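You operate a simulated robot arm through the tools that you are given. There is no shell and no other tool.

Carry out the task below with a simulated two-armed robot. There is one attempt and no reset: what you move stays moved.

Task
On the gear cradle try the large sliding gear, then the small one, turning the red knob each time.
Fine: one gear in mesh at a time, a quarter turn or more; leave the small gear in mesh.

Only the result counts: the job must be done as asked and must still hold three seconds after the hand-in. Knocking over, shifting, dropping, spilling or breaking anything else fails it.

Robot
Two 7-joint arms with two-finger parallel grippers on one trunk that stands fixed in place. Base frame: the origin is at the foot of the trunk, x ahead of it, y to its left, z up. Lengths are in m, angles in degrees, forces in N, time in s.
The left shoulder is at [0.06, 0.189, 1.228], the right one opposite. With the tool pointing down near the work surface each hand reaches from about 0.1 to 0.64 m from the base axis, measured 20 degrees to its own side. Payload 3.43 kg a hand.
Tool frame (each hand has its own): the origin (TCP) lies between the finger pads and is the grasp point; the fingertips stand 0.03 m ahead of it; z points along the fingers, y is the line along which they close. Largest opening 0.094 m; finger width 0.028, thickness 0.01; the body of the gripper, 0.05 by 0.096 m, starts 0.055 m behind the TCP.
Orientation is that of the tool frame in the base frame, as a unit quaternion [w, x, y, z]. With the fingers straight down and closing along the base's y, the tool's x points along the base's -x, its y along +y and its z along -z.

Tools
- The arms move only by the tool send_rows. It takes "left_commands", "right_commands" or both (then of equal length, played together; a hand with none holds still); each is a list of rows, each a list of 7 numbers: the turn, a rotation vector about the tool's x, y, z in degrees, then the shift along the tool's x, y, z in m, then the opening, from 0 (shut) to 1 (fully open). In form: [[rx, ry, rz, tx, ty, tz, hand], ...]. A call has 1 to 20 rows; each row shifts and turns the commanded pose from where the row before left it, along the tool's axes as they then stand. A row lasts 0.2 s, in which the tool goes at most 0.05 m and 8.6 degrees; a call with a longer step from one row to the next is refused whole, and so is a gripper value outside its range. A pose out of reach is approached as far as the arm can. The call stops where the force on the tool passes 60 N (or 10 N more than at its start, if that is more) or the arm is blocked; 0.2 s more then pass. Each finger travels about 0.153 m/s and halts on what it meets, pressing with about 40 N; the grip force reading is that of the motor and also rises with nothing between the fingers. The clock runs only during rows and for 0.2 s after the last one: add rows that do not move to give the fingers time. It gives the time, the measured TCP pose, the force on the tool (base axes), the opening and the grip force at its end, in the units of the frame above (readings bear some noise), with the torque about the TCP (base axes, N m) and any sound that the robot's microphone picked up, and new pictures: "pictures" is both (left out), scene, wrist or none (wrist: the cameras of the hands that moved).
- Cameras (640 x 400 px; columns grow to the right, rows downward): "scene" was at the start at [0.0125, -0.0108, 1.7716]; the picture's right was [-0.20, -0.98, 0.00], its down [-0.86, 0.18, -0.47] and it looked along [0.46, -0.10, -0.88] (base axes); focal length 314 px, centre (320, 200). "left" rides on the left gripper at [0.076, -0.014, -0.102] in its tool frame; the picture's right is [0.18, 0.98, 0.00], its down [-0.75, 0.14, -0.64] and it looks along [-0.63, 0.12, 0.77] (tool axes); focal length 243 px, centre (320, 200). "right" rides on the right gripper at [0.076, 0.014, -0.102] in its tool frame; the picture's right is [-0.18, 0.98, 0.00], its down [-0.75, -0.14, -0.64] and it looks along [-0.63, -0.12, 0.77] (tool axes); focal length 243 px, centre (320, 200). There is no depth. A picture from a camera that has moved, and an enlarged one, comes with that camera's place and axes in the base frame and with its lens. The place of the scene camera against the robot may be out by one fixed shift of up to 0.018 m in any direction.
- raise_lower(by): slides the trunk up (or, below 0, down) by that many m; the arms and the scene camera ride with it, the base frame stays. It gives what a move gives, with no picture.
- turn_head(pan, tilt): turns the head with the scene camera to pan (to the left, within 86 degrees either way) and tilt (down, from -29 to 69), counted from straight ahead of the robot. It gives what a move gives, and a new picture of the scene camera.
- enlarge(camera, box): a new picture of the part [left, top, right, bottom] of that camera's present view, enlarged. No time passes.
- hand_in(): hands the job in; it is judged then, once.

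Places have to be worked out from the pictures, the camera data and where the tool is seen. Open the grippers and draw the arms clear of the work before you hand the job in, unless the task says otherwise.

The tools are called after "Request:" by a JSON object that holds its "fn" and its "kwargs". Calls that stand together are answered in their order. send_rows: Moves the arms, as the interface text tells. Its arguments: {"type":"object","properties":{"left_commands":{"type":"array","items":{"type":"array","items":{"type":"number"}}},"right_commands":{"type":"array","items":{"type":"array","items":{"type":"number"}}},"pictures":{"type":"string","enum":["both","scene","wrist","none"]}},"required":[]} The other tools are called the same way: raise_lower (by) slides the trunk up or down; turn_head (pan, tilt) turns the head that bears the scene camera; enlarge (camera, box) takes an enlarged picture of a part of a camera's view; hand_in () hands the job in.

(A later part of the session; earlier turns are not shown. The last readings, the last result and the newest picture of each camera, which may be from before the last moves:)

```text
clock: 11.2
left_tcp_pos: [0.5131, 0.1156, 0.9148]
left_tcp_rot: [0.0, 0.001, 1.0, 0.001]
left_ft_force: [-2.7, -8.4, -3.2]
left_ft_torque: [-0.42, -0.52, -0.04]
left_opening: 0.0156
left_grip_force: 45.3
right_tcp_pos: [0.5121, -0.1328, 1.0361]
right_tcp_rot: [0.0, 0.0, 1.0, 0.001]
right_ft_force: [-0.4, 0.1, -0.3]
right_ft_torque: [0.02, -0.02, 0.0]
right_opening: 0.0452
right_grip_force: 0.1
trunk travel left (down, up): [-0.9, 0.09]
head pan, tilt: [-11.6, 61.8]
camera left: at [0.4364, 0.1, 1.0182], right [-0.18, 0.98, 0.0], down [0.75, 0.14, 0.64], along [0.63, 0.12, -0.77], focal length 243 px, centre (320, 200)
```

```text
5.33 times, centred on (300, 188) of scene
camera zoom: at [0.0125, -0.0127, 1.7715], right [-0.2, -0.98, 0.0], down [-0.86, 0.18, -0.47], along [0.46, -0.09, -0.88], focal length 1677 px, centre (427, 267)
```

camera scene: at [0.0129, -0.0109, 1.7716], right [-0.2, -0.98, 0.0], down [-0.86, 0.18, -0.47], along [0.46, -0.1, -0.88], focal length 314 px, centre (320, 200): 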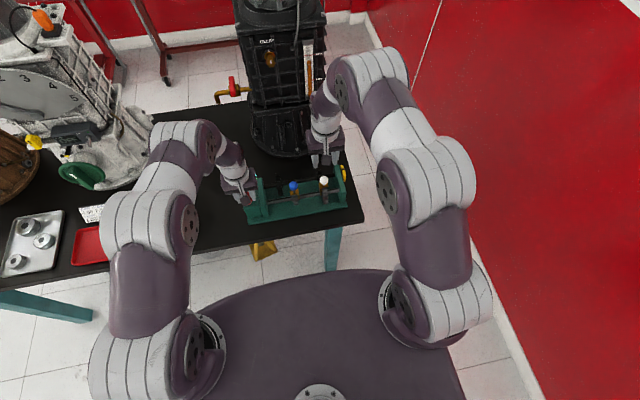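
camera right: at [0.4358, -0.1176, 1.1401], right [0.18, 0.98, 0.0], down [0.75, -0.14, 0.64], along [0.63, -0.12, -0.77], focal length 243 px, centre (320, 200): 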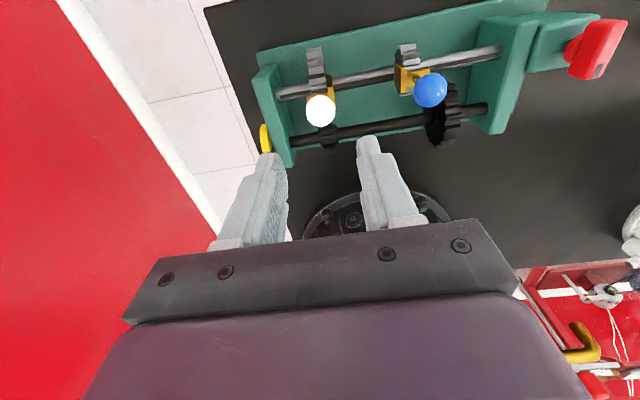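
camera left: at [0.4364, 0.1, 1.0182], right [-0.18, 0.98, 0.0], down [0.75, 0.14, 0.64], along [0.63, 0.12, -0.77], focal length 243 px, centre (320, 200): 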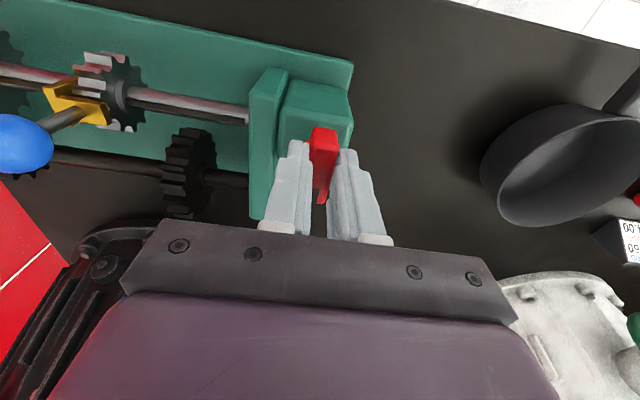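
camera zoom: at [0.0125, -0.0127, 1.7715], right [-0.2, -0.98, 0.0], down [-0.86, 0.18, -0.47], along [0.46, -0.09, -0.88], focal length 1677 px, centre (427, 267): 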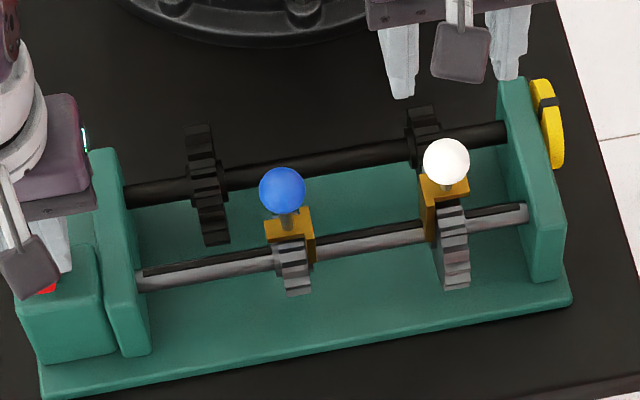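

Knob gripped (opening 0.0156), with about 8 N of side force to -y, so I'll shift slightly to -y and begin turning about the tool z in modest steps.

Request:
{"fn": "send_rows", "kwargs": {"left_commands": [[0, 0, 0, 0, -0.0015, 0, 0.08], [0, 0, 6, 0, 0, 0, 0.08], [0, 0, 8, 0, 0, 0, 0.08], [0, 0, 8, 0, 0, 0, 0.08]], "pictures": "both"}}

Request:
{"fn": "enlarge", "kwargs": {"camera": "scene", "box": [240, 150, 360, 225]}}

Request:
{"fn": "enlarge", "kwargs": {"camera": "left", "box": [160, 50, 400, 200]}}

```text
clock: 12.2
left_tcp_pos: [0.5125, 0.1178, 0.9148]
left_tcp_rot: [0.001, 0.191, 0.982, -0.001]
left_ft_force: [5.6, 8.4, 7.6]
left_ft_torque: [0.74, 1.16, 0.05]
left_opening: 0.0156
left_grip_force: 45.3
right_tcp_pos: [0.5135, -0.1299, 1.036]
right_tcp_rot: [0.0, 0.0, 1.0, 0.0]
right_ft_force: [0.1, 0.0, 0.4]
right_ft_torque: [0.03, -0.03, -0.01]
right_opening: 0.0451
right_grip_force: 0.2
trunk travel left (down, up): [-0.9, 0.09]
head pan, tilt: [-11.6, 61.8]
camera scene: at [0.0131, -0.0093, 1.7717], right [-0.2, -0.98, 0.0], down [-0.86, 0.18, -0.47], along [0.46, -0.1, -0.88], focal length 314 px, centre (320, 200)
camera left: at [0.4367, 0.1312, 1.0181], right [0.2, 0.98, 0.0], down [0.75, -0.15, 0.64], along [0.63, -0.13, -0.77], focal length 243 px, centre (320, 200)
```

scene: 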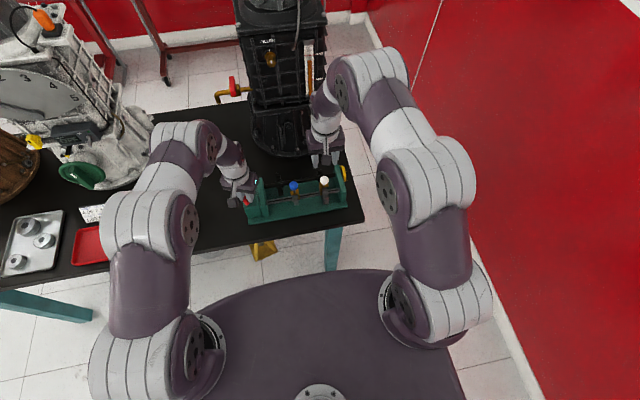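
left: 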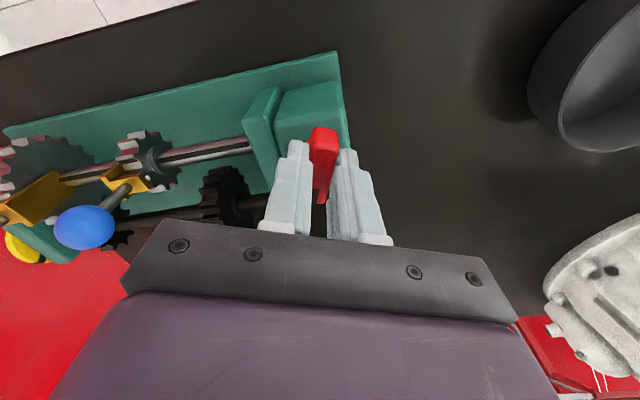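

```text
5.33 times, centred on (300, 188) of scene
camera zoom: at [0.0131, -0.0093, 1.7717], right [-0.2, -0.98, 0.0], down [-0.86, 0.18, -0.47], along [0.46, -0.1, -0.88], focal length 1677 px, centre (427, 267)
```

zoom: 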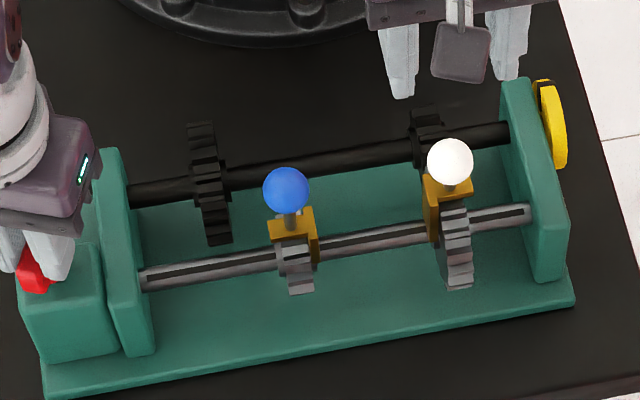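

```text
2.67 times, centred on (280, 125) of left
camera zoom: at [0.4367, 0.1312, 1.0181], right [0.2, 0.98, 0.0], down [0.75, -0.15, 0.64], along [0.63, -0.13, -0.77], focal length 647 px, centre (427, 400)
```

zoom: 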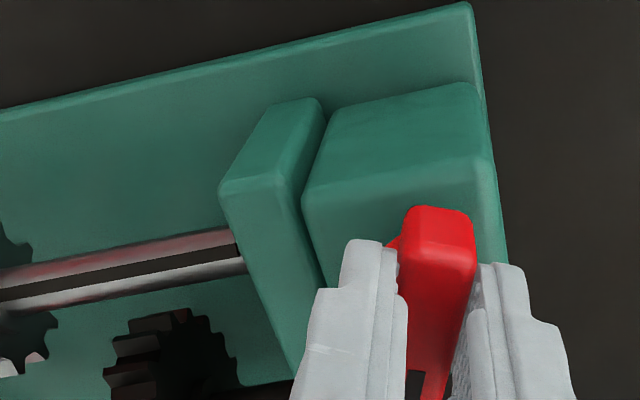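

The yellow output dial's mark moved with the knob, so the large gear really is in mesh. The readings suggest the tool is about 2 mm short in x; I'll correct and keep turning to about 46°.

Request:
{"fn": "send_rows", "kwargs": {"left_commands": [[0, 0, 0, -0.0015, 0.001, 0, 0.08], [0, 0, 8, 0, 0, 0, 0.08], [0, 0, 8, 0, 0, 0, 0.08], [0, 0, 8, 0, 0, 0, 0.08]], "pictures": "none"}}

Request:
{"fn": "enlarge", "kwargs": {"camera": "scene", "box": [240, 150, 360, 225]}}

```text
clock: 13.2
left_tcp_pos: [0.5147, 0.1193, 0.9151]
left_tcp_rot: [0.002, 0.391, 0.92, 0.001]
left_ft_force: [4.2, 13.8, 17.8]
left_ft_torque: [1.01, 0.64, 0.03]
left_opening: 0.0157
left_grip_force: 45.2
right_tcp_pos: [0.5126, -0.1295, 1.0375]
right_tcp_rot: [0.0, 0.0, 1.0, -0.001]
right_ft_force: [0.2, 0.0, -1.1]
right_ft_torque: [-0.01, 0.02, -0.02]
right_opening: 0.0449
right_grip_force: 0.0
trunk travel left (down, up): [-0.9, 0.09]
head pan, tilt: [-11.6, 61.8]
```

```text
5.33 times, centred on (300, 188) of scene
camera zoom: at [0.0113, -0.0082, 1.7718], right [-0.2, -0.98, 0.0], down [-0.86, 0.18, -0.47], along [0.46, -0.1, -0.88], focal length 1677 px, centre (427, 267)
```

zoom: 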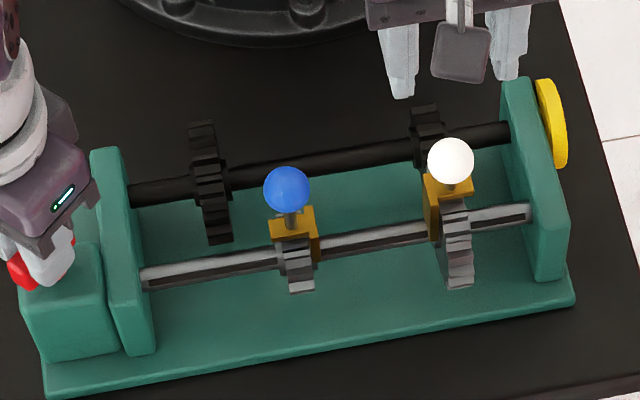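

The turn continues smoothly, but side and vertical forces are building (13.8 N in y, 17.8 N in z). I'll ease the tool toward +y and up a little and recheck before turning on.

Request:
{"fn": "send_rows", "kwargs": {"left_commands": [[0, 0, 0, 0.001, 0.001, -0.0015, 0.08], [0, 0, 0, 0, 0, 0, 0.08]], "pictures": "both"}}

Request:
{"fn": "enlarge", "kwargs": {"camera": "scene", "box": [240, 150, 360, 225]}}

Request:
{"fn": "enlarge", "kwargs": {"camera": "left", "box": [160, 50, 400, 200]}}

```text
clock: 13.8
left_tcp_pos: [0.5149, 0.1187, 0.9153]
left_tcp_rot: [0.001, 0.39, 0.921, 0.0]
left_ft_force: [5.3, 7.7, 5.5]
left_ft_torque: [-0.89, -1.19, 0.01]
left_opening: 0.0157
left_grip_force: 44.9
right_tcp_pos: [0.5123, -0.1306, 1.0367]
right_tcp_rot: [0.0, 0.0, 1.0, -0.001]
right_ft_force: [0.6, 0.1, 0.3]
right_ft_torque: [-0.02, 0.01, 0.01]
right_opening: 0.0452
right_grip_force: 0.0
trunk travel left (down, up): [-0.9, 0.09]
head pan, tilt: [-11.6, 61.8]
camera scene: at [0.0127, -0.0091, 1.7715], right [-0.2, -0.98, 0.0], down [-0.86, 0.18, -0.47], along [0.46, -0.1, -0.88], focal length 314 px, centre (320, 200)
camera left: at [0.4504, 0.1621, 1.018], right [0.58, 0.81, 0.0], down [0.62, -0.44, 0.64], along [0.52, -0.37, -0.77], focal length 243 px, centre (320, 200)
```

scene: 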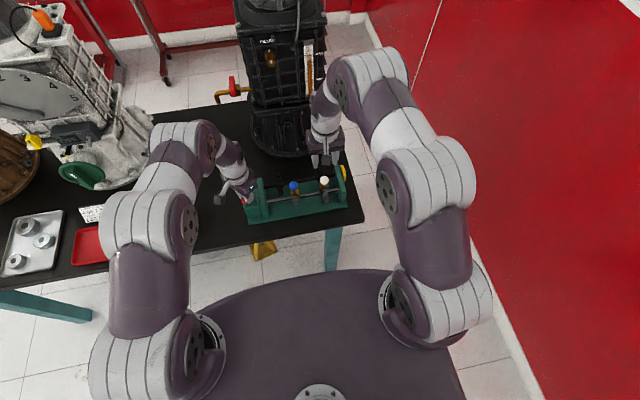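
left: 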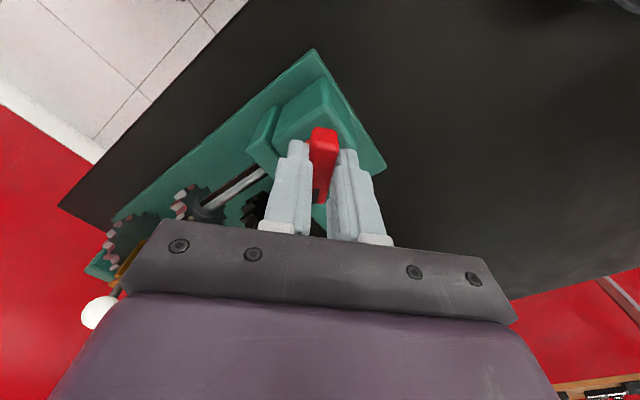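

```text
5.33 times, centred on (300, 188) of scene
camera zoom: at [0.0127, -0.0091, 1.7715], right [-0.2, -0.98, 0.0], down [-0.86, 0.18, -0.47], along [0.46, -0.1, -0.88], focal length 1677 px, centre (427, 267)
```

zoom: 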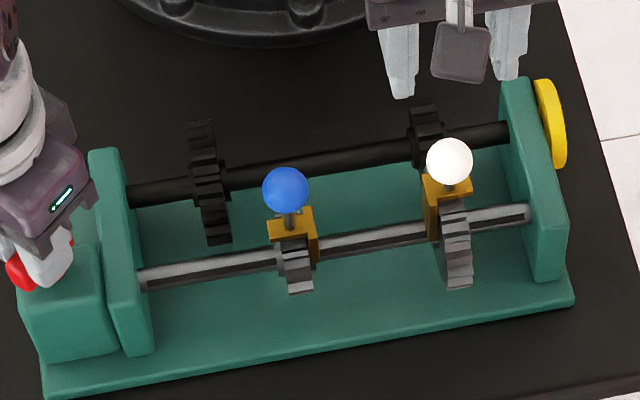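

```text
2.67 times, centred on (280, 125) of left
camera zoom: at [0.4504, 0.1621, 1.018], right [0.58, 0.81, 0.0], down [0.62, -0.44, 0.64], along [0.52, -0.37, -0.77], focal length 647 px, centre (427, 400)
```

zoom: 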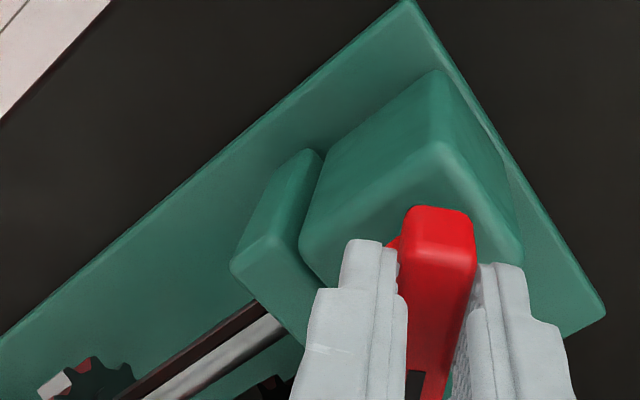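

Forces dropped to about 10 N and the cradle hasn't moved. The knob axis seems to be about 4 mm further out along the bar than my grip point, so I'll turn about that point by adding a small sideways shift per row.

Request:
{"fn": "send_rows", "kwargs": {"left_commands": [[0, 0, 8, 0, 0.0013, 0, 0.08], [0, 0, 8, 0, 0.0006, 0, 0.08], [0, 0, 8, 0, 0.0006, 0, 0.08]], "pictures": "none"}}

Request:
{"fn": "enlarge", "kwargs": {"camera": "scene", "box": [240, 150, 360, 225]}}

```text
clock: 14.6
left_tcp_pos: [0.5158, 0.1195, 0.9158]
left_tcp_rot: [0.0, 0.575, 0.818, -0.001]
left_ft_force: [2.1, -2.3, 0.1]
left_ft_torque: [-1.33, -0.62, 0.02]
left_opening: 0.0162
left_grip_force: 45.2
right_tcp_pos: [0.5125, -0.1327, 1.0359]
right_tcp_rot: [0.0, 0.0, 1.0, 0.0]
right_ft_force: [-1.2, 0.5, -0.1]
right_ft_torque: [-0.02, -0.02, -0.01]
right_opening: 0.0451
right_grip_force: 0.0
trunk travel left (down, up): [-0.9, 0.09]
head pan, tilt: [-11.6, 61.8]
```

```text
5.33 times, centred on (300, 188) of scene
camera zoom: at [0.0128, -0.0113, 1.7716], right [-0.2, -0.98, 0.0], down [-0.86, 0.18, -0.47], along [0.46, -0.1, -0.88], focal length 1677 px, centre (427, 267)
```

zoom: 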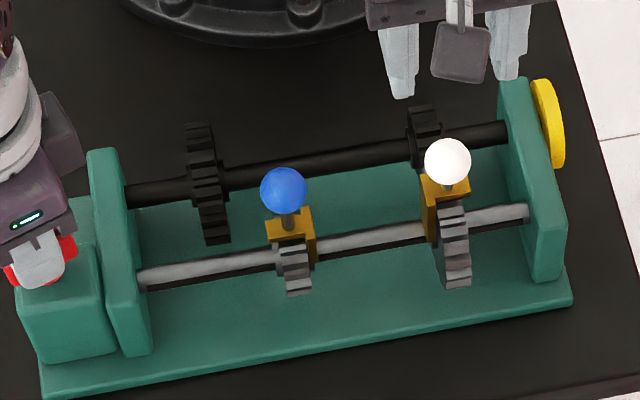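

At 70° the forces are nearly zero. I'll keep turning the same way to about 102°.

Request:
{"fn": "send_rows", "kwargs": {"left_commands": [[0, 0, 8, 0, 0.0006, 0, 0.08], [0, 0, 8, 0, 0.0006, 0, 0.08], [0, 0, 8, 0, 0.0006, 0, 0.08], [0, 0, 8, 0, 0.0006, 0, 0.08]], "pictures": "both"}}

Request:
{"fn": "enlarge", "kwargs": {"camera": "scene", "box": [240, 150, 360, 225]}}

Request:
{"fn": "enlarge", "kwargs": {"camera": "left", "box": [160, 50, 400, 200]}}

```text
clock: 15.6
left_tcp_pos: [0.5184, 0.1195, 0.9147]
left_tcp_rot: [0.0, 0.778, 0.628, -0.001]
left_ft_force: [0.8, -5.5, -4.8]
left_ft_torque: [0.64, -0.47, 0.02]
left_opening: 0.0156
left_grip_force: 44.6
right_tcp_pos: [0.5142, -0.1326, 1.0364]
right_tcp_rot: [0.0, 0.0, 1.0, 0.001]
right_ft_force: [-0.2, 0.7, 0.2]
right_ft_torque: [0.0, 0.06, -0.01]
right_opening: 0.045
right_grip_force: 0.0
trunk travel left (down, up): [-0.9, 0.09]
head pan, tilt: [-11.6, 61.8]
camera scene: at [0.0135, -0.0121, 1.7715], right [-0.2, -0.98, 0.0], down [-0.86, 0.18, -0.47], along [0.46, -0.09, -0.88], focal length 314 px, centre (320, 200)
camera left: at [0.5194, 0.1952, 1.0182], right [1.0, -0.03, 0.0], down [-0.02, -0.77, 0.64], along [-0.02, -0.64, -0.77], focal length 243 px, centre (320, 200)
```

scene: 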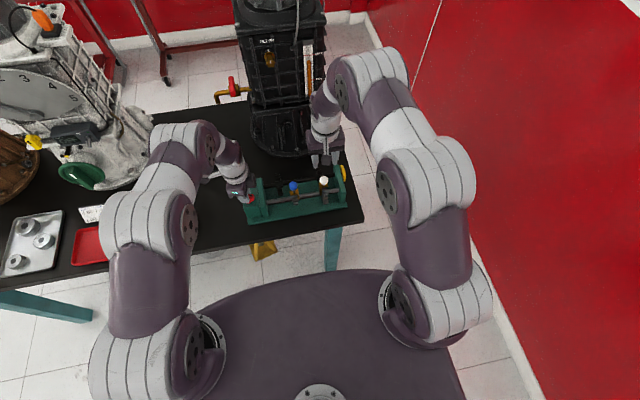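
left: 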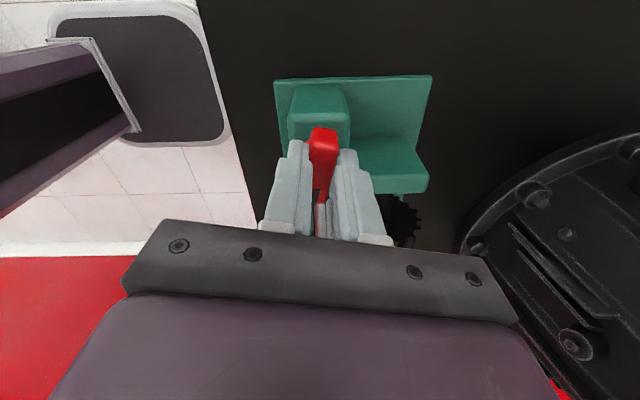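

```text
5.33 times, centred on (300, 188) of scene
camera zoom: at [0.0135, -0.0121, 1.7715], right [-0.2, -0.98, 0.0], down [-0.86, 0.18, -0.47], along [0.46, -0.09, -0.88], focal length 1677 px, centre (427, 267)
```

zoom: 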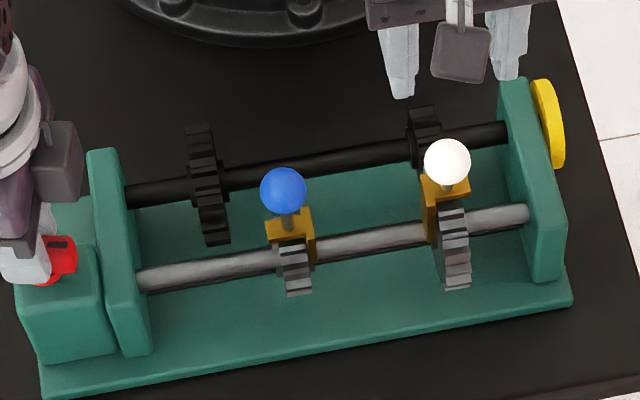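

```text
2.67 times, centred on (280, 125) of left
camera zoom: at [0.5194, 0.1952, 1.0182], right [1.0, -0.03, 0.0], down [-0.02, -0.77, 0.64], along [-0.02, -0.64, -0.77], focal length 647 px, centre (427, 400)
```

zoom: 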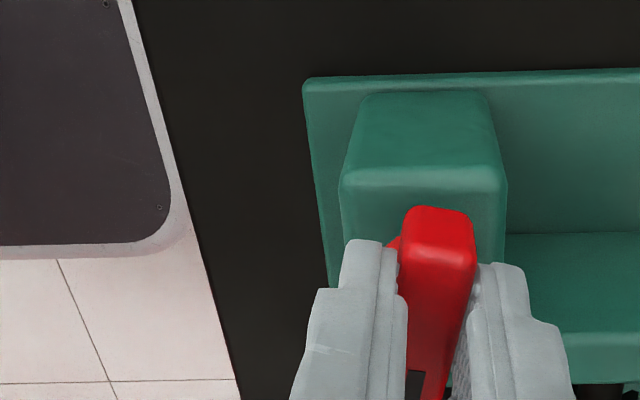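

The knob pointer has gone from +x to -y, a turn of about 102°, and the dial turned with it. I'll add two more rows for margin.

Request:
{"fn": "send_rows", "kwargs": {"left_commands": [[0, 0, 8, 0, 0.0004, 0, 0.08], [0, 0, 8, 0, 0.0004, 0, 0.08], [0, 0, 0, 0, 0, 0, 0.08]], "pictures": "none"}}

Request:
{"fn": "enlarge", "kwargs": {"camera": "scene", "box": [240, 150, 360, 225]}}

```text
clock: 16.4
left_tcp_pos: [0.5184, 0.1195, 0.9147]
left_tcp_rot: [-0.001, 0.858, 0.514, 0.0]
left_ft_force: [-1.2, -4.4, -6.7]
left_ft_torque: [0.89, -0.65, -0.02]
left_opening: 0.0161
left_grip_force: 44.9
right_tcp_pos: [0.5128, -0.1326, 1.036]
right_tcp_rot: [0.0, 0.0, 1.0, 0.0]
right_ft_force: [0.4, -0.8, -1.3]
right_ft_torque: [0.02, 0.0, -0.02]
right_opening: 0.045
right_grip_force: 0.1
trunk travel left (down, up): [-0.9, 0.09]
head pan, tilt: [-11.6, 61.8]
```

```text
5.33 times, centred on (300, 188) of scene
camera zoom: at [0.0132, -0.012, 1.7716], right [-0.2, -0.98, 0.0], down [-0.86, 0.18, -0.47], along [0.46, -0.09, -0.88], focal length 1677 px, centre (427, 267)
```

zoom: 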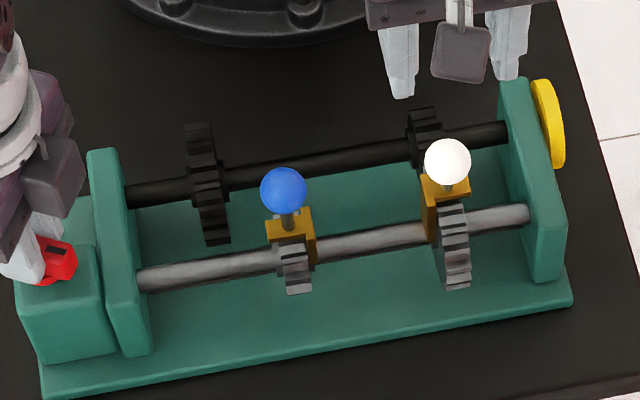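

The turn is now 118°. I'll release the knob, lift the left hand straight up, and draw it off to the left.

Request:
{"fn": "send_rows", "kwargs": {"left_commands": [[0, 0, 0, 0, 0, 0, 0.36], [0, 0, 0, 0, 0, 0, 0.36], [0, 0, 0, 0, 0, -0.03, 0.36], [0, 0, 0, 0, 0, -0.04, 0.36], [0, 0, 0, 0, 0, -0.04, 0.36], [0, 0, 0, 0.0353, -0.0188, 0, 0.36], [0, 0, 0, 0.0353, -0.0188, 0, 0.36], [0, 0, 0, 0.0353, -0.0188, 0, 0.36]], "pictures": "both"}}

Request:
{"fn": "enlarge", "kwargs": {"camera": "scene", "box": [240, 150, 360, 225]}}

Request:
{"fn": "enlarge", "kwargs": {"camera": "right", "box": [200, 0, 520, 200]}}

```text
clock: 18.2
left_tcp_pos: [0.519, 0.2381, 1.025]
left_tcp_rot: [-0.001, 0.858, 0.514, -0.001]
left_ft_force: [0.6, -0.4, -0.9]
left_ft_torque: [0.0, 0.04, 0.01]
left_opening: 0.0336
left_grip_force: 0.1
right_tcp_pos: [0.5131, -0.1312, 1.0375]
right_tcp_rot: [0.001, 0.0, 1.0, -0.001]
right_ft_force: [0.5, 0.8, -0.3]
right_ft_torque: [-0.01, -0.05, -0.01]
right_opening: 0.0448
right_grip_force: 0.2
trunk travel left (down, up): [-0.9, 0.09]
head pan, tilt: [-11.6, 61.8]
camera scene: at [0.0122, -0.0098, 1.7716], right [-0.2, -0.98, 0.0], down [-0.86, 0.18, -0.47], along [0.46, -0.1, -0.88], focal length 314 px, centre (320, 200)
camera left: at [0.5414, 0.3099, 1.1283], right [0.95, -0.3, 0.0], down [-0.23, -0.73, 0.64], along [-0.19, -0.61, -0.77], focal length 243 px, centre (320, 200)
```

scene: 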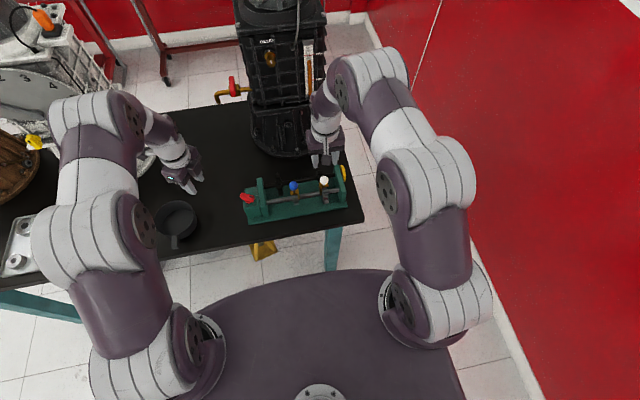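
left: 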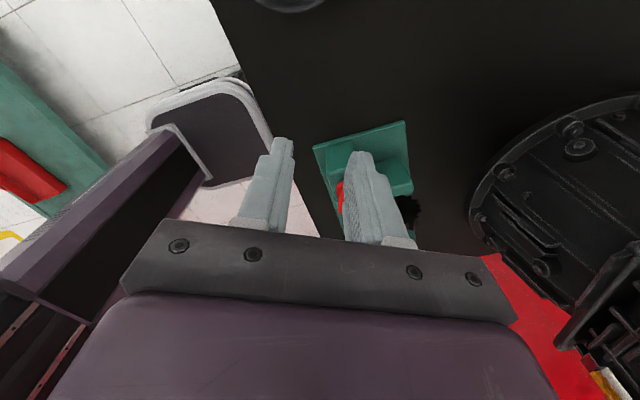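

```text
5.33 times, centred on (300, 188) of scene
camera zoom: at [0.0122, -0.0098, 1.7716], right [-0.2, -0.98, 0.0], down [-0.86, 0.18, -0.47], along [0.46, -0.1, -0.88], focal length 1677 px, centre (427, 267)
```

zoom: 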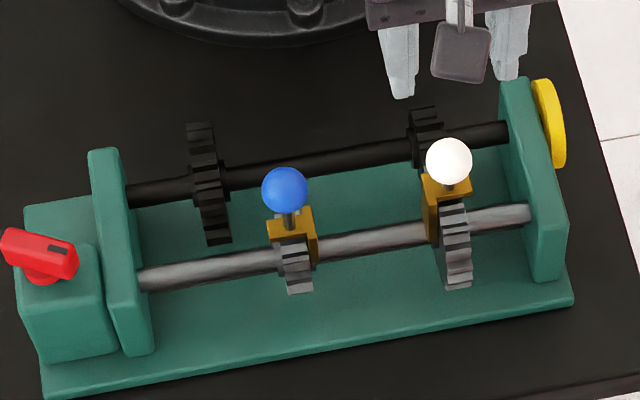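

```text
2.00 times, centred on (360, 100) of right
camera zoom: at [0.4364, -0.1173, 1.1397], right [0.18, 0.98, 0.0], down [0.75, -0.14, 0.64], along [0.63, -0.12, -0.77], focal length 485 px, centre (240, 400)
```

zoom: 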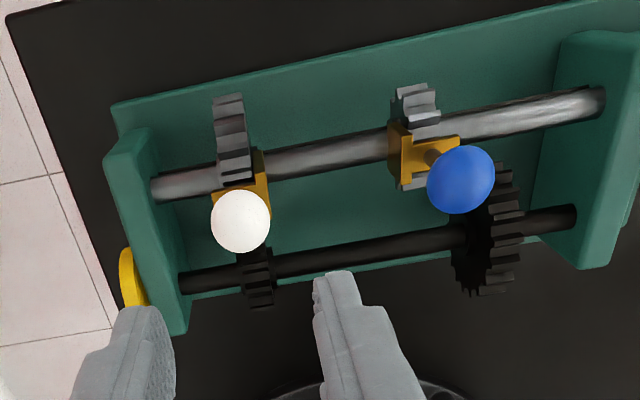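

The first trial is done: the knob now points to -y with the large gear in mesh and the cradle unmoved. Next I'll lower the right hand straight back onto the white ball and grip it.

Request:
{"fn": "send_rows", "kwargs": {"right_commands": [[0, 0, 0, 0, 0, 0.04, 0.48], [0, 0, 0, 0, 0, 0.04, 0.48], [0, 0, 0, 0, 0, 0.03, 0.48], [0, 0, 0, 0, 0, 0, 0.2], [0, 0, 0, 0, 0, 0, 0.2]], "pictures": "wrist"}}

```text
clock: 19.4
left_tcp_pos: [0.5184, 0.2384, 1.025]
left_tcp_rot: [0.0, 0.857, 0.515, 0.0]
left_ft_force: [-0.2, -0.4, 0.0]
left_ft_torque: [0.02, -0.01, -0.02]
left_opening: 0.0338
left_grip_force: 0.1
right_tcp_pos: [0.5132, -0.1325, 0.9256]
right_tcp_rot: [0.0, -0.001, 1.0, -0.001]
right_ft_force: [-3.9, 7.6, 0.7]
right_ft_torque: [0.23, -0.29, 0.11]
right_opening: 0.027
right_grip_force: 45.4
trunk travel left (down, up): [-0.9, 0.09]
head pan, tilt: [-11.6, 61.8]
camera right: at [0.4376, -0.1182, 1.0296], right [0.18, 0.98, 0.0], down [0.75, -0.14, 0.64], along [0.63, -0.12, -0.77], focal length 243 px, centre (320, 200)
```

right: 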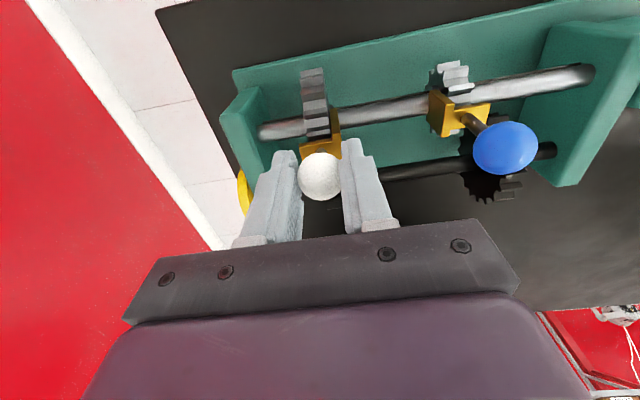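

The white ball is gripped again. I'll slide it back +y by 0.044 m to its neutral place, out of mesh.

Request:
{"fn": "send_rows", "kwargs": {"right_commands": [[0, 0, 0, 0, 0.005, 0, 0.2], [0, 0, 0, 0, 0.008, 0, 0.2], [0, 0, 0, 0, 0.008, 0, 0.2], [0, 0, 0, 0, 0.008, 0, 0.2], [0, 0, 0, 0, 0.008, 0, 0.2], [0, 0, 0, 0, 0.007, 0, 0.2], [0, 0, 0, 0, 0, 0, 0.2]], "pictures": "both"}}

Request:
{"fn": "enlarge", "kwargs": {"camera": "scene", "box": [240, 150, 360, 225]}}

Request:
{"fn": "enlarge", "kwargs": {"camera": "right", "box": [160, 50, 480, 250]}}

```text
clock: 21.0
left_tcp_pos: [0.5174, 0.238, 1.027]
left_tcp_rot: [0.001, 0.857, 0.515, 0.0]
left_ft_force: [-0.4, -0.2, 0.3]
left_ft_torque: [0.04, 0.01, -0.02]
left_opening: 0.034
left_grip_force: 0.2
right_tcp_pos: [0.514, -0.0861, 0.9271]
right_tcp_rot: [0.001, 0.0, 1.0, 0.001]
right_ft_force: [-9.3, 2.7, 13.2]
right_ft_torque: [0.27, 0.65, 0.05]
right_opening: 0.0271
right_grip_force: 45.0
trunk travel left (down, up): [-0.9, 0.09]
head pan, tilt: [-11.6, 61.8]
camera scene: at [0.0087, -0.0097, 1.7717], right [-0.2, -0.98, 0.0], down [-0.86, 0.18, -0.47], along [0.47, -0.1, -0.88], focal length 314 px, centre (320, 200)
camera right: at [0.4374, -0.0738, 1.0294], right [0.18, 0.98, 0.0], down [0.75, -0.14, 0.64], along [0.63, -0.12, -0.77], focal length 243 px, centre (320, 200)
```

scene: 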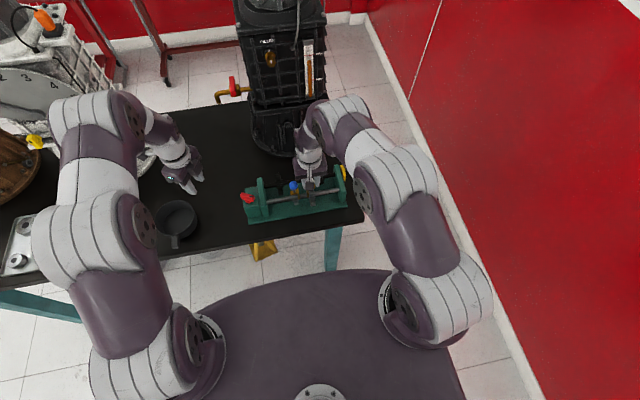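
right: 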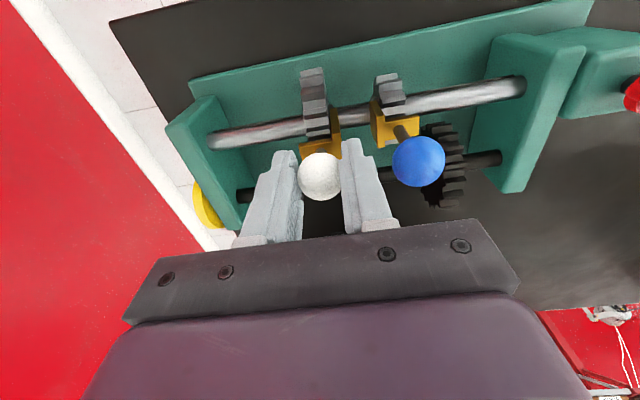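

```text
5.33 times, centred on (300, 188) of scene
camera zoom: at [0.0087, -0.0097, 1.7717], right [-0.2, -0.98, 0.0], down [-0.86, 0.18, -0.47], along [0.47, -0.1, -0.88], focal length 1677 px, centre (427, 267)
```

zoom: 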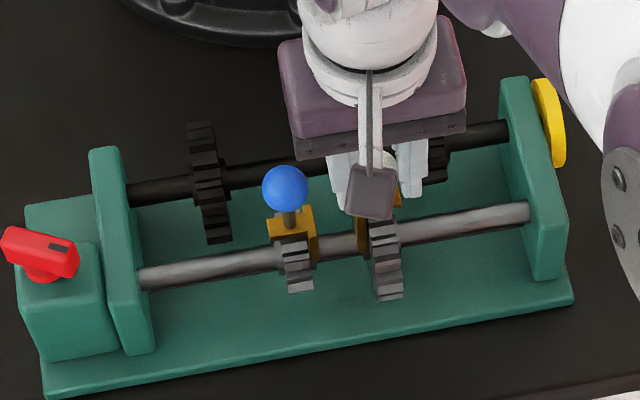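

```text
2.00 times, centred on (320, 150) of right
camera zoom: at [0.4374, -0.0738, 1.0294], right [0.18, 0.98, 0.0], down [0.75, -0.14, 0.64], along [0.63, -0.12, -0.77], focal length 485 px, centre (320, 300)
```

zoom: 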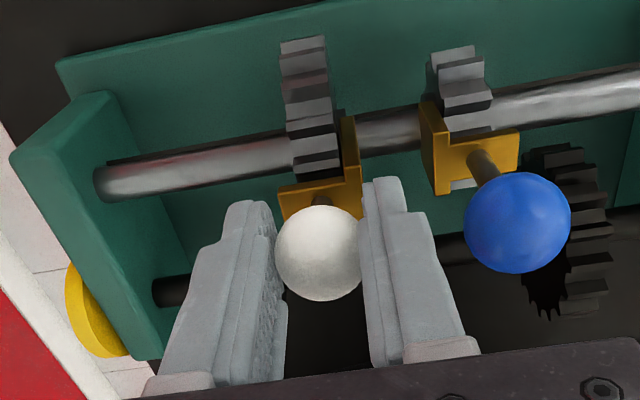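

The large gear is back in its neutral place, clear of the small dark gear. I'll release, lift, and move over the blue ball at y≈-0.035.

Request:
{"fn": "send_rows", "kwargs": {"right_commands": [[0, 0, 0, 0, 0, 0, 0.46], [0, 0, 0, 0, 0, 0, 0.46], [0, 0, 0, 0, 0, -0.03, 0.46], [0, 0, 0, 0, 0, -0.04, 0.46], [0, 0, 0, 0, 0.026, 0, 0.46], [0, 0, 0, 0, 0.026, 0, 0.46]], "pictures": "both"}}

Request:
{"fn": "enlarge", "kwargs": {"camera": "scene", "box": [240, 150, 360, 225]}}

Request:
{"fn": "enlarge", "kwargs": {"camera": "right", "box": [160, 20, 480, 220]}}

```text
clock: 22.4
left_tcp_pos: [0.5197, 0.2359, 1.0246]
left_tcp_rot: [0.001, 0.857, 0.515, -0.001]
left_ft_force: [0.5, 0.5, 0.3]
left_ft_torque: [-0.01, -0.02, 0.0]
left_opening: 0.0336
left_grip_force: 0.1
right_tcp_pos: [0.516, -0.0343, 0.9943]
right_tcp_rot: [0.001, 0.0, 1.0, 0.0]
right_ft_force: [0.3, 0.6, 0.3]
right_ft_torque: [0.03, 0.03, 0.01]
right_opening: 0.0429
right_grip_force: 0.1
trunk travel left (down, up): [-0.9, 0.09]
head pan, tilt: [-11.6, 61.8]
camera scene: at [0.0132, -0.0095, 1.7716], right [-0.2, -0.98, 0.0], down [-0.86, 0.18, -0.47], along [0.46, -0.1, -0.88], focal length 314 px, centre (320, 200)
camera right: at [0.4393, -0.0211, 1.0967], right [0.18, 0.98, 0.0], down [0.75, -0.14, 0.64], along [0.63, -0.12, -0.77], focal length 243 px, centre (320, 200)
```

scene: 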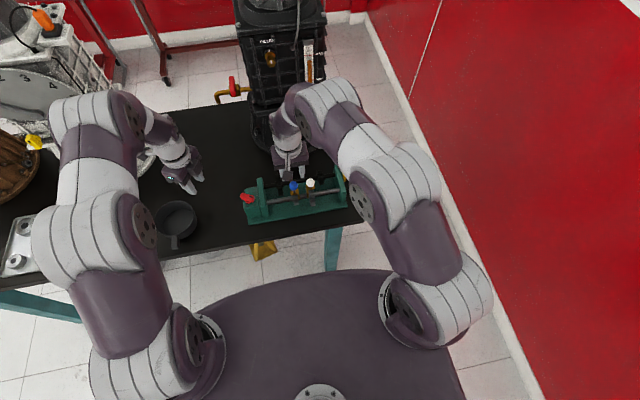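
right: 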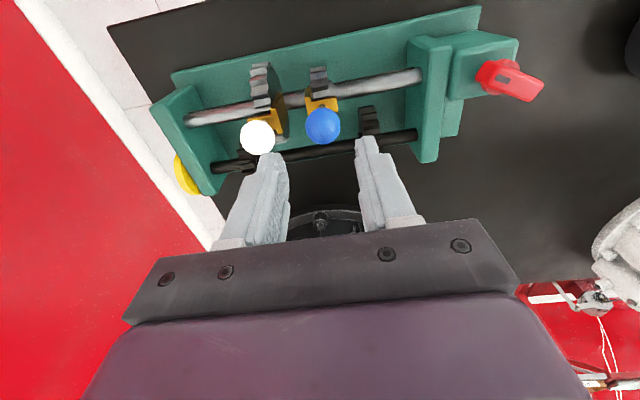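

```text
5.33 times, centred on (300, 188) of scene
camera zoom: at [0.0132, -0.0095, 1.7716], right [-0.2, -0.98, 0.0], down [-0.86, 0.18, -0.47], along [0.46, -0.1, -0.88], focal length 1677 px, centre (427, 267)
```

zoom: 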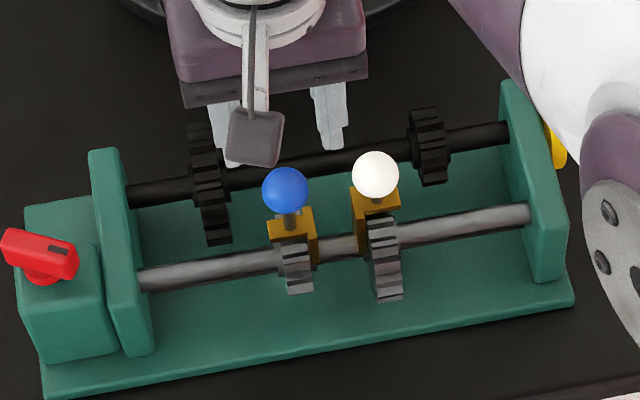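

```text
2.00 times, centred on (320, 120) of right
camera zoom: at [0.4393, -0.0211, 1.0967], right [0.18, 0.98, 0.0], down [0.75, -0.14, 0.64], along [0.63, -0.12, -0.77], focal length 485 px, centre (320, 360)
```

zoom: 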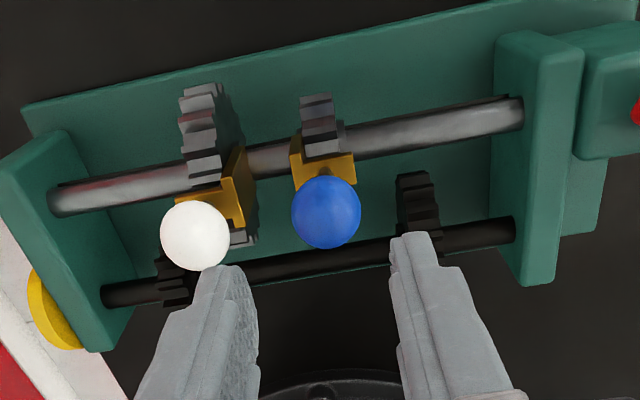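

The blue ball is within 2 mm of centre between the fingers, and the white ball's finger clearance is about 7 mm. I'll lower and close on the blue ball.

Request:
{"fn": "send_rows", "kwargs": {"right_commands": [[0, 0, 0, -0.001, 0.0012, 0.03, 0.46], [0, 0, 0, 0, 0, 0.025, 0.46], [0, 0, 0, 0, 0, 0.015, 0.46], [0, 0, 0, 0, 0, 0, 0.2], [0, 0, 0, 0, 0, 0, 0.2]], "pictures": "wrist"}}

Request:
{"fn": "enlarge", "kwargs": {"camera": "right", "box": [160, 50, 480, 250]}}

```text
clock: 23.6
left_tcp_pos: [0.5193, 0.2369, 1.0264]
left_tcp_rot: [0.0, 0.857, 0.515, 0.001]
left_ft_force: [-0.9, -0.5, -0.2]
left_ft_torque: [0.05, -0.01, 0.03]
left_opening: 0.0339
left_grip_force: 0.1
right_tcp_pos: [0.5171, -0.0338, 0.9242]
right_tcp_rot: [0.0, 0.0, 1.0, 0.0]
right_ft_force: [-1.7, 1.2, 2.3]
right_ft_torque: [0.05, 0.06, 0.03]
right_opening: 0.027
right_grip_force: 45.3
trunk travel left (down, up): [-0.9, 0.09]
head pan, tilt: [-11.6, 61.8]
camera right: at [0.44, -0.0192, 1.0281], right [0.18, 0.98, 0.0], down [0.75, -0.14, 0.64], along [0.63, -0.12, -0.77], focal length 243 px, centre (320, 200)
```

right: 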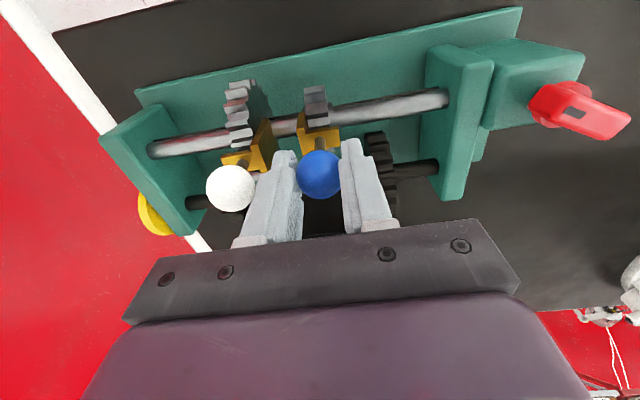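

```text
2.00 times, centred on (320, 150) of right
camera zoom: at [0.44, -0.0192, 1.0281], right [0.18, 0.98, 0.0], down [0.75, -0.14, 0.64], along [0.63, -0.12, -0.77], focal length 485 px, centre (320, 300)
```

zoom: 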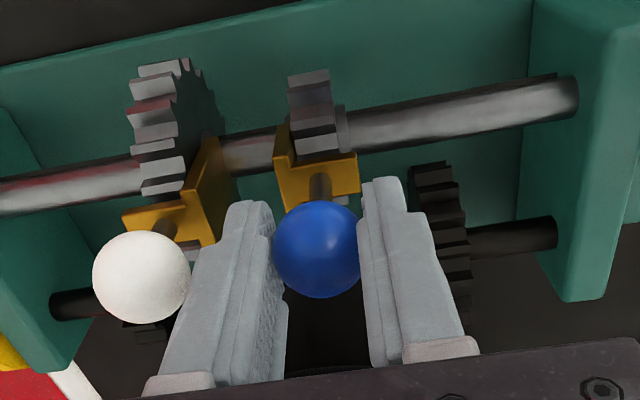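

Blue ball gripped with little force. I'll slide it toward +y by 0.032 m first, stopping before the teeth meet.

Request:
{"fn": "send_rows", "kwargs": {"right_commands": [[0, 0, 0, 0, 0.006, 0, 0.2], [0, 0, 0, 0, 0.008, 0, 0.2], [0, 0, 0, 0, 0.008, 0, 0.2], [0, 0, 0, 0, 0.006, 0, 0.2], [0, 0, 0, 0, 0, 0, 0.2]], "pictures": "wrist"}}

Request:
{"fn": "enlarge", "kwargs": {"camera": "scene", "box": [240, 150, 360, 225]}}

Request:
{"fn": "enlarge", "kwargs": {"camera": "right", "box": [160, 50, 480, 250]}}

```text
clock: 24.8
left_tcp_pos: [0.5204, 0.236, 1.026]
left_tcp_rot: [0.0, 0.857, 0.515, 0.001]
left_ft_force: [0.0, 0.1, 0.1]
left_ft_torque: [0.03, -0.01, -0.02]
left_opening: 0.0338
left_grip_force: 0.1
right_tcp_pos: [0.5157, -0.0059, 0.9248]
right_tcp_rot: [0.0, 0.0, 1.0, 0.0]
right_ft_force: [5.8, -0.8, -2.0]
right_ft_torque: [0.02, -0.89, 0.01]
right_opening: 0.0271
right_grip_force: 45.1
trunk travel left (down, up): [-0.9, 0.09]
head pan, tilt: [-11.6, 61.8]
camera right: at [0.44, 0.0083, 1.0281], right [0.18, 0.98, 0.0], down [0.75, -0.14, 0.64], along [0.63, -0.12, -0.77], focal length 243 px, centre (320, 200)
```

right: 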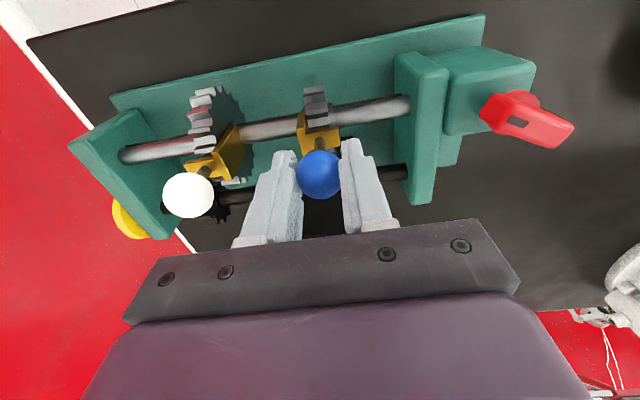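

```text
5.33 times, centred on (300, 188) of scene
camera zoom: at [0.0139, -0.0108, 1.7715], right [-0.2, -0.98, 0.0], down [-0.86, 0.18, -0.47], along [0.46, -0.1, -0.88], focal length 1677 px, centre (427, 267)
```

zoom: 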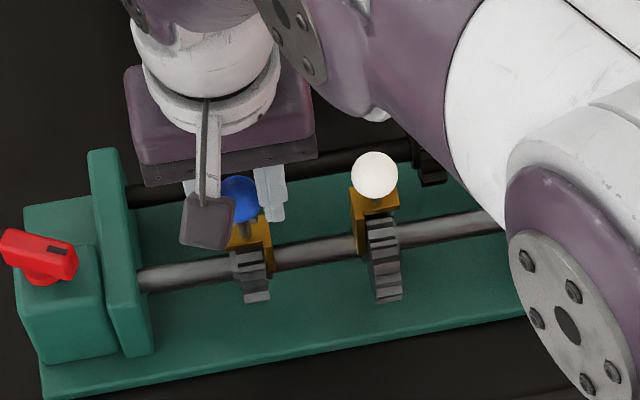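

```text
2.00 times, centred on (320, 150) of right
camera zoom: at [0.44, 0.0083, 1.0281], right [0.18, 0.98, 0.0], down [0.75, -0.14, 0.64], along [0.63, -0.12, -0.77], focal length 485 px, centre (320, 300)
```

zoom: 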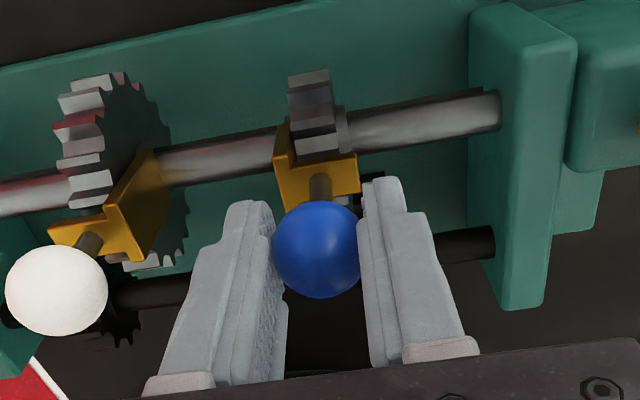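

It slides freely with the gear now about at the edge of the large dark gear. I'll continue in small steps and watch for a tooth block.

Request:
{"fn": "send_rows", "kwargs": {"right_commands": [[0, 0, 0, 0, 0.003, 0, 0.2], [0, 0, 0, 0, 0.003, 0, 0.2], [0, 0, 0, 0, 0, 0, 0.2]], "pictures": "wrist"}}

Request:
{"fn": "enlarge", "kwargs": {"camera": "right", "box": [160, 50, 480, 250]}}

```text
clock: 25.6
left_tcp_pos: [0.5199, 0.2371, 1.025]
left_tcp_rot: [0.0, 0.857, 0.515, -0.001]
left_ft_force: [0.8, 0.5, 0.7]
left_ft_torque: [0.0, -0.01, -0.04]
left_opening: 0.034
left_grip_force: 0.1
right_tcp_pos: [0.5165, -0.0007, 0.9254]
right_tcp_rot: [-0.001, 0.0, 1.0, 0.0]
right_ft_force: [3.1, -1.0, -2.1]
right_ft_torque: [0.0, -0.2, -0.04]
right_opening: 0.0271
right_grip_force: 44.9
trunk travel left (down, up): [-0.9, 0.09]
head pan, tilt: [-11.6, 61.8]
camera right: at [0.4402, 0.0131, 1.0282], right [0.18, 0.98, 0.0], down [0.75, -0.14, 0.64], along [0.63, -0.12, -0.77], focal length 243 px, centre (320, 200)
```

right: 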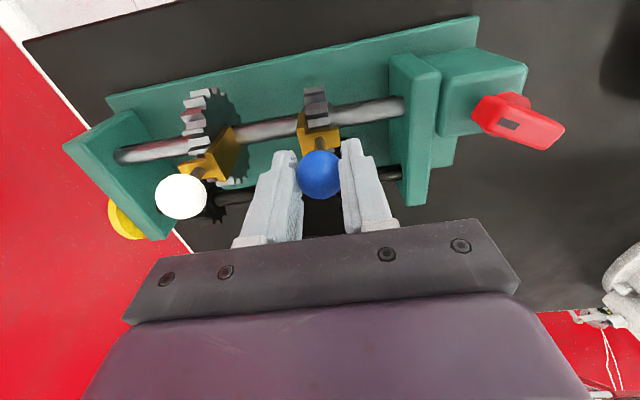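

```text
2.00 times, centred on (320, 150) of right
camera zoom: at [0.4402, 0.0131, 1.0282], right [0.18, 0.98, 0.0], down [0.75, -0.14, 0.64], along [0.63, -0.12, -0.77], focal length 485 px, centre (320, 300)
```

zoom: 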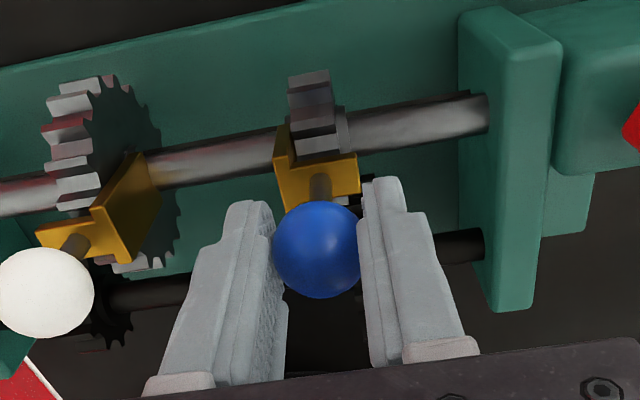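

No resistance so far. I'll move the remaining ~0.011 m to full mesh.

Request:
{"fn": "send_rows", "kwargs": {"right_commands": [[0, 0, 0, 0, 0.003, 0, 0.2], [0, 0, 0, 0, 0.003, 0, 0.2], [0, 0, 0, 0, 0.003, 0, 0.2], [0, 0, 0, 0, 0.002, 0, 0.2], [0, 0, 0, 0, 0, 0, 0.2]], "pictures": "wrist"}}

Request:
{"fn": "enlarge", "kwargs": {"camera": "right", "box": [160, 50, 480, 250]}}

Request:
{"fn": "enlarge", "kwargs": {"camera": "scene", "box": [240, 150, 360, 225]}}

```text
clock: 26.8
left_tcp_pos: [0.5209, 0.2378, 1.0234]
left_tcp_rot: [0.0, 0.857, 0.515, -0.001]
left_ft_force: [0.5, -0.1, 0.1]
left_ft_torque: [0.01, 0.03, -0.03]
left_opening: 0.0339
left_grip_force: 0.1
right_tcp_pos: [0.5166, 0.0112, 0.924]
right_tcp_rot: [-0.002, 0.0, 1.0, -0.001]
right_ft_force: [1.3, 3.0, -7.8]
right_ft_torque: [0.04, 0.38, 0.0]
right_opening: 0.0269
right_grip_force: 45.0
trunk travel left (down, up): [-0.9, 0.09]
head pan, tilt: [-11.6, 61.8]
camera right: at [0.4402, 0.0255, 1.0283], right [0.18, 0.98, 0.0], down [0.75, -0.14, 0.64], along [0.63, -0.12, -0.77], focal length 243 px, centre (320, 200)
```

right: 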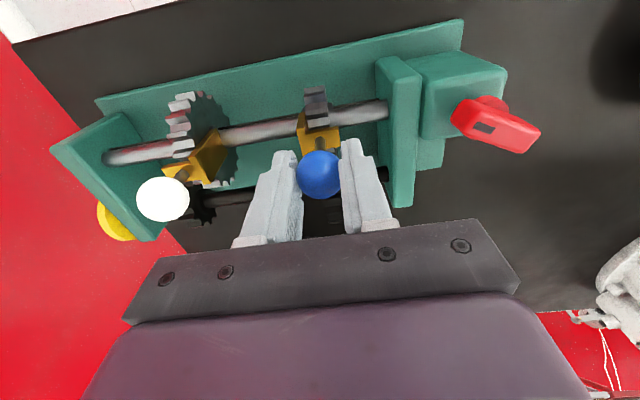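

```text
2.00 times, centred on (320, 150) of right
camera zoom: at [0.4402, 0.0255, 1.0283], right [0.18, 0.98, 0.0], down [0.75, -0.14, 0.64], along [0.63, -0.12, -0.77], focal length 485 px, centre (320, 300)
```

zoom: 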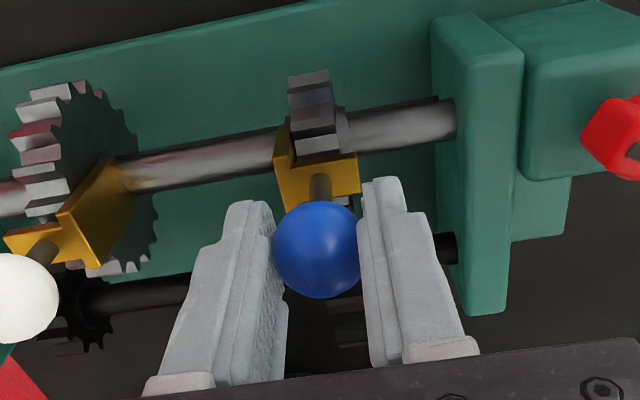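

```text
5.33 times, centred on (300, 188) of scene
camera zoom: at [0.0142, -0.0099, 1.7716], right [-0.2, -0.98, 0.0], down [-0.86, 0.18, -0.47], along [0.46, -0.1, -0.88], focal length 1677 px, centre (427, 267)
```

zoom: 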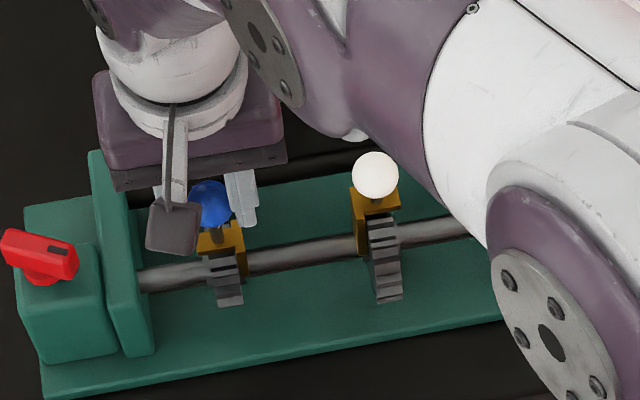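

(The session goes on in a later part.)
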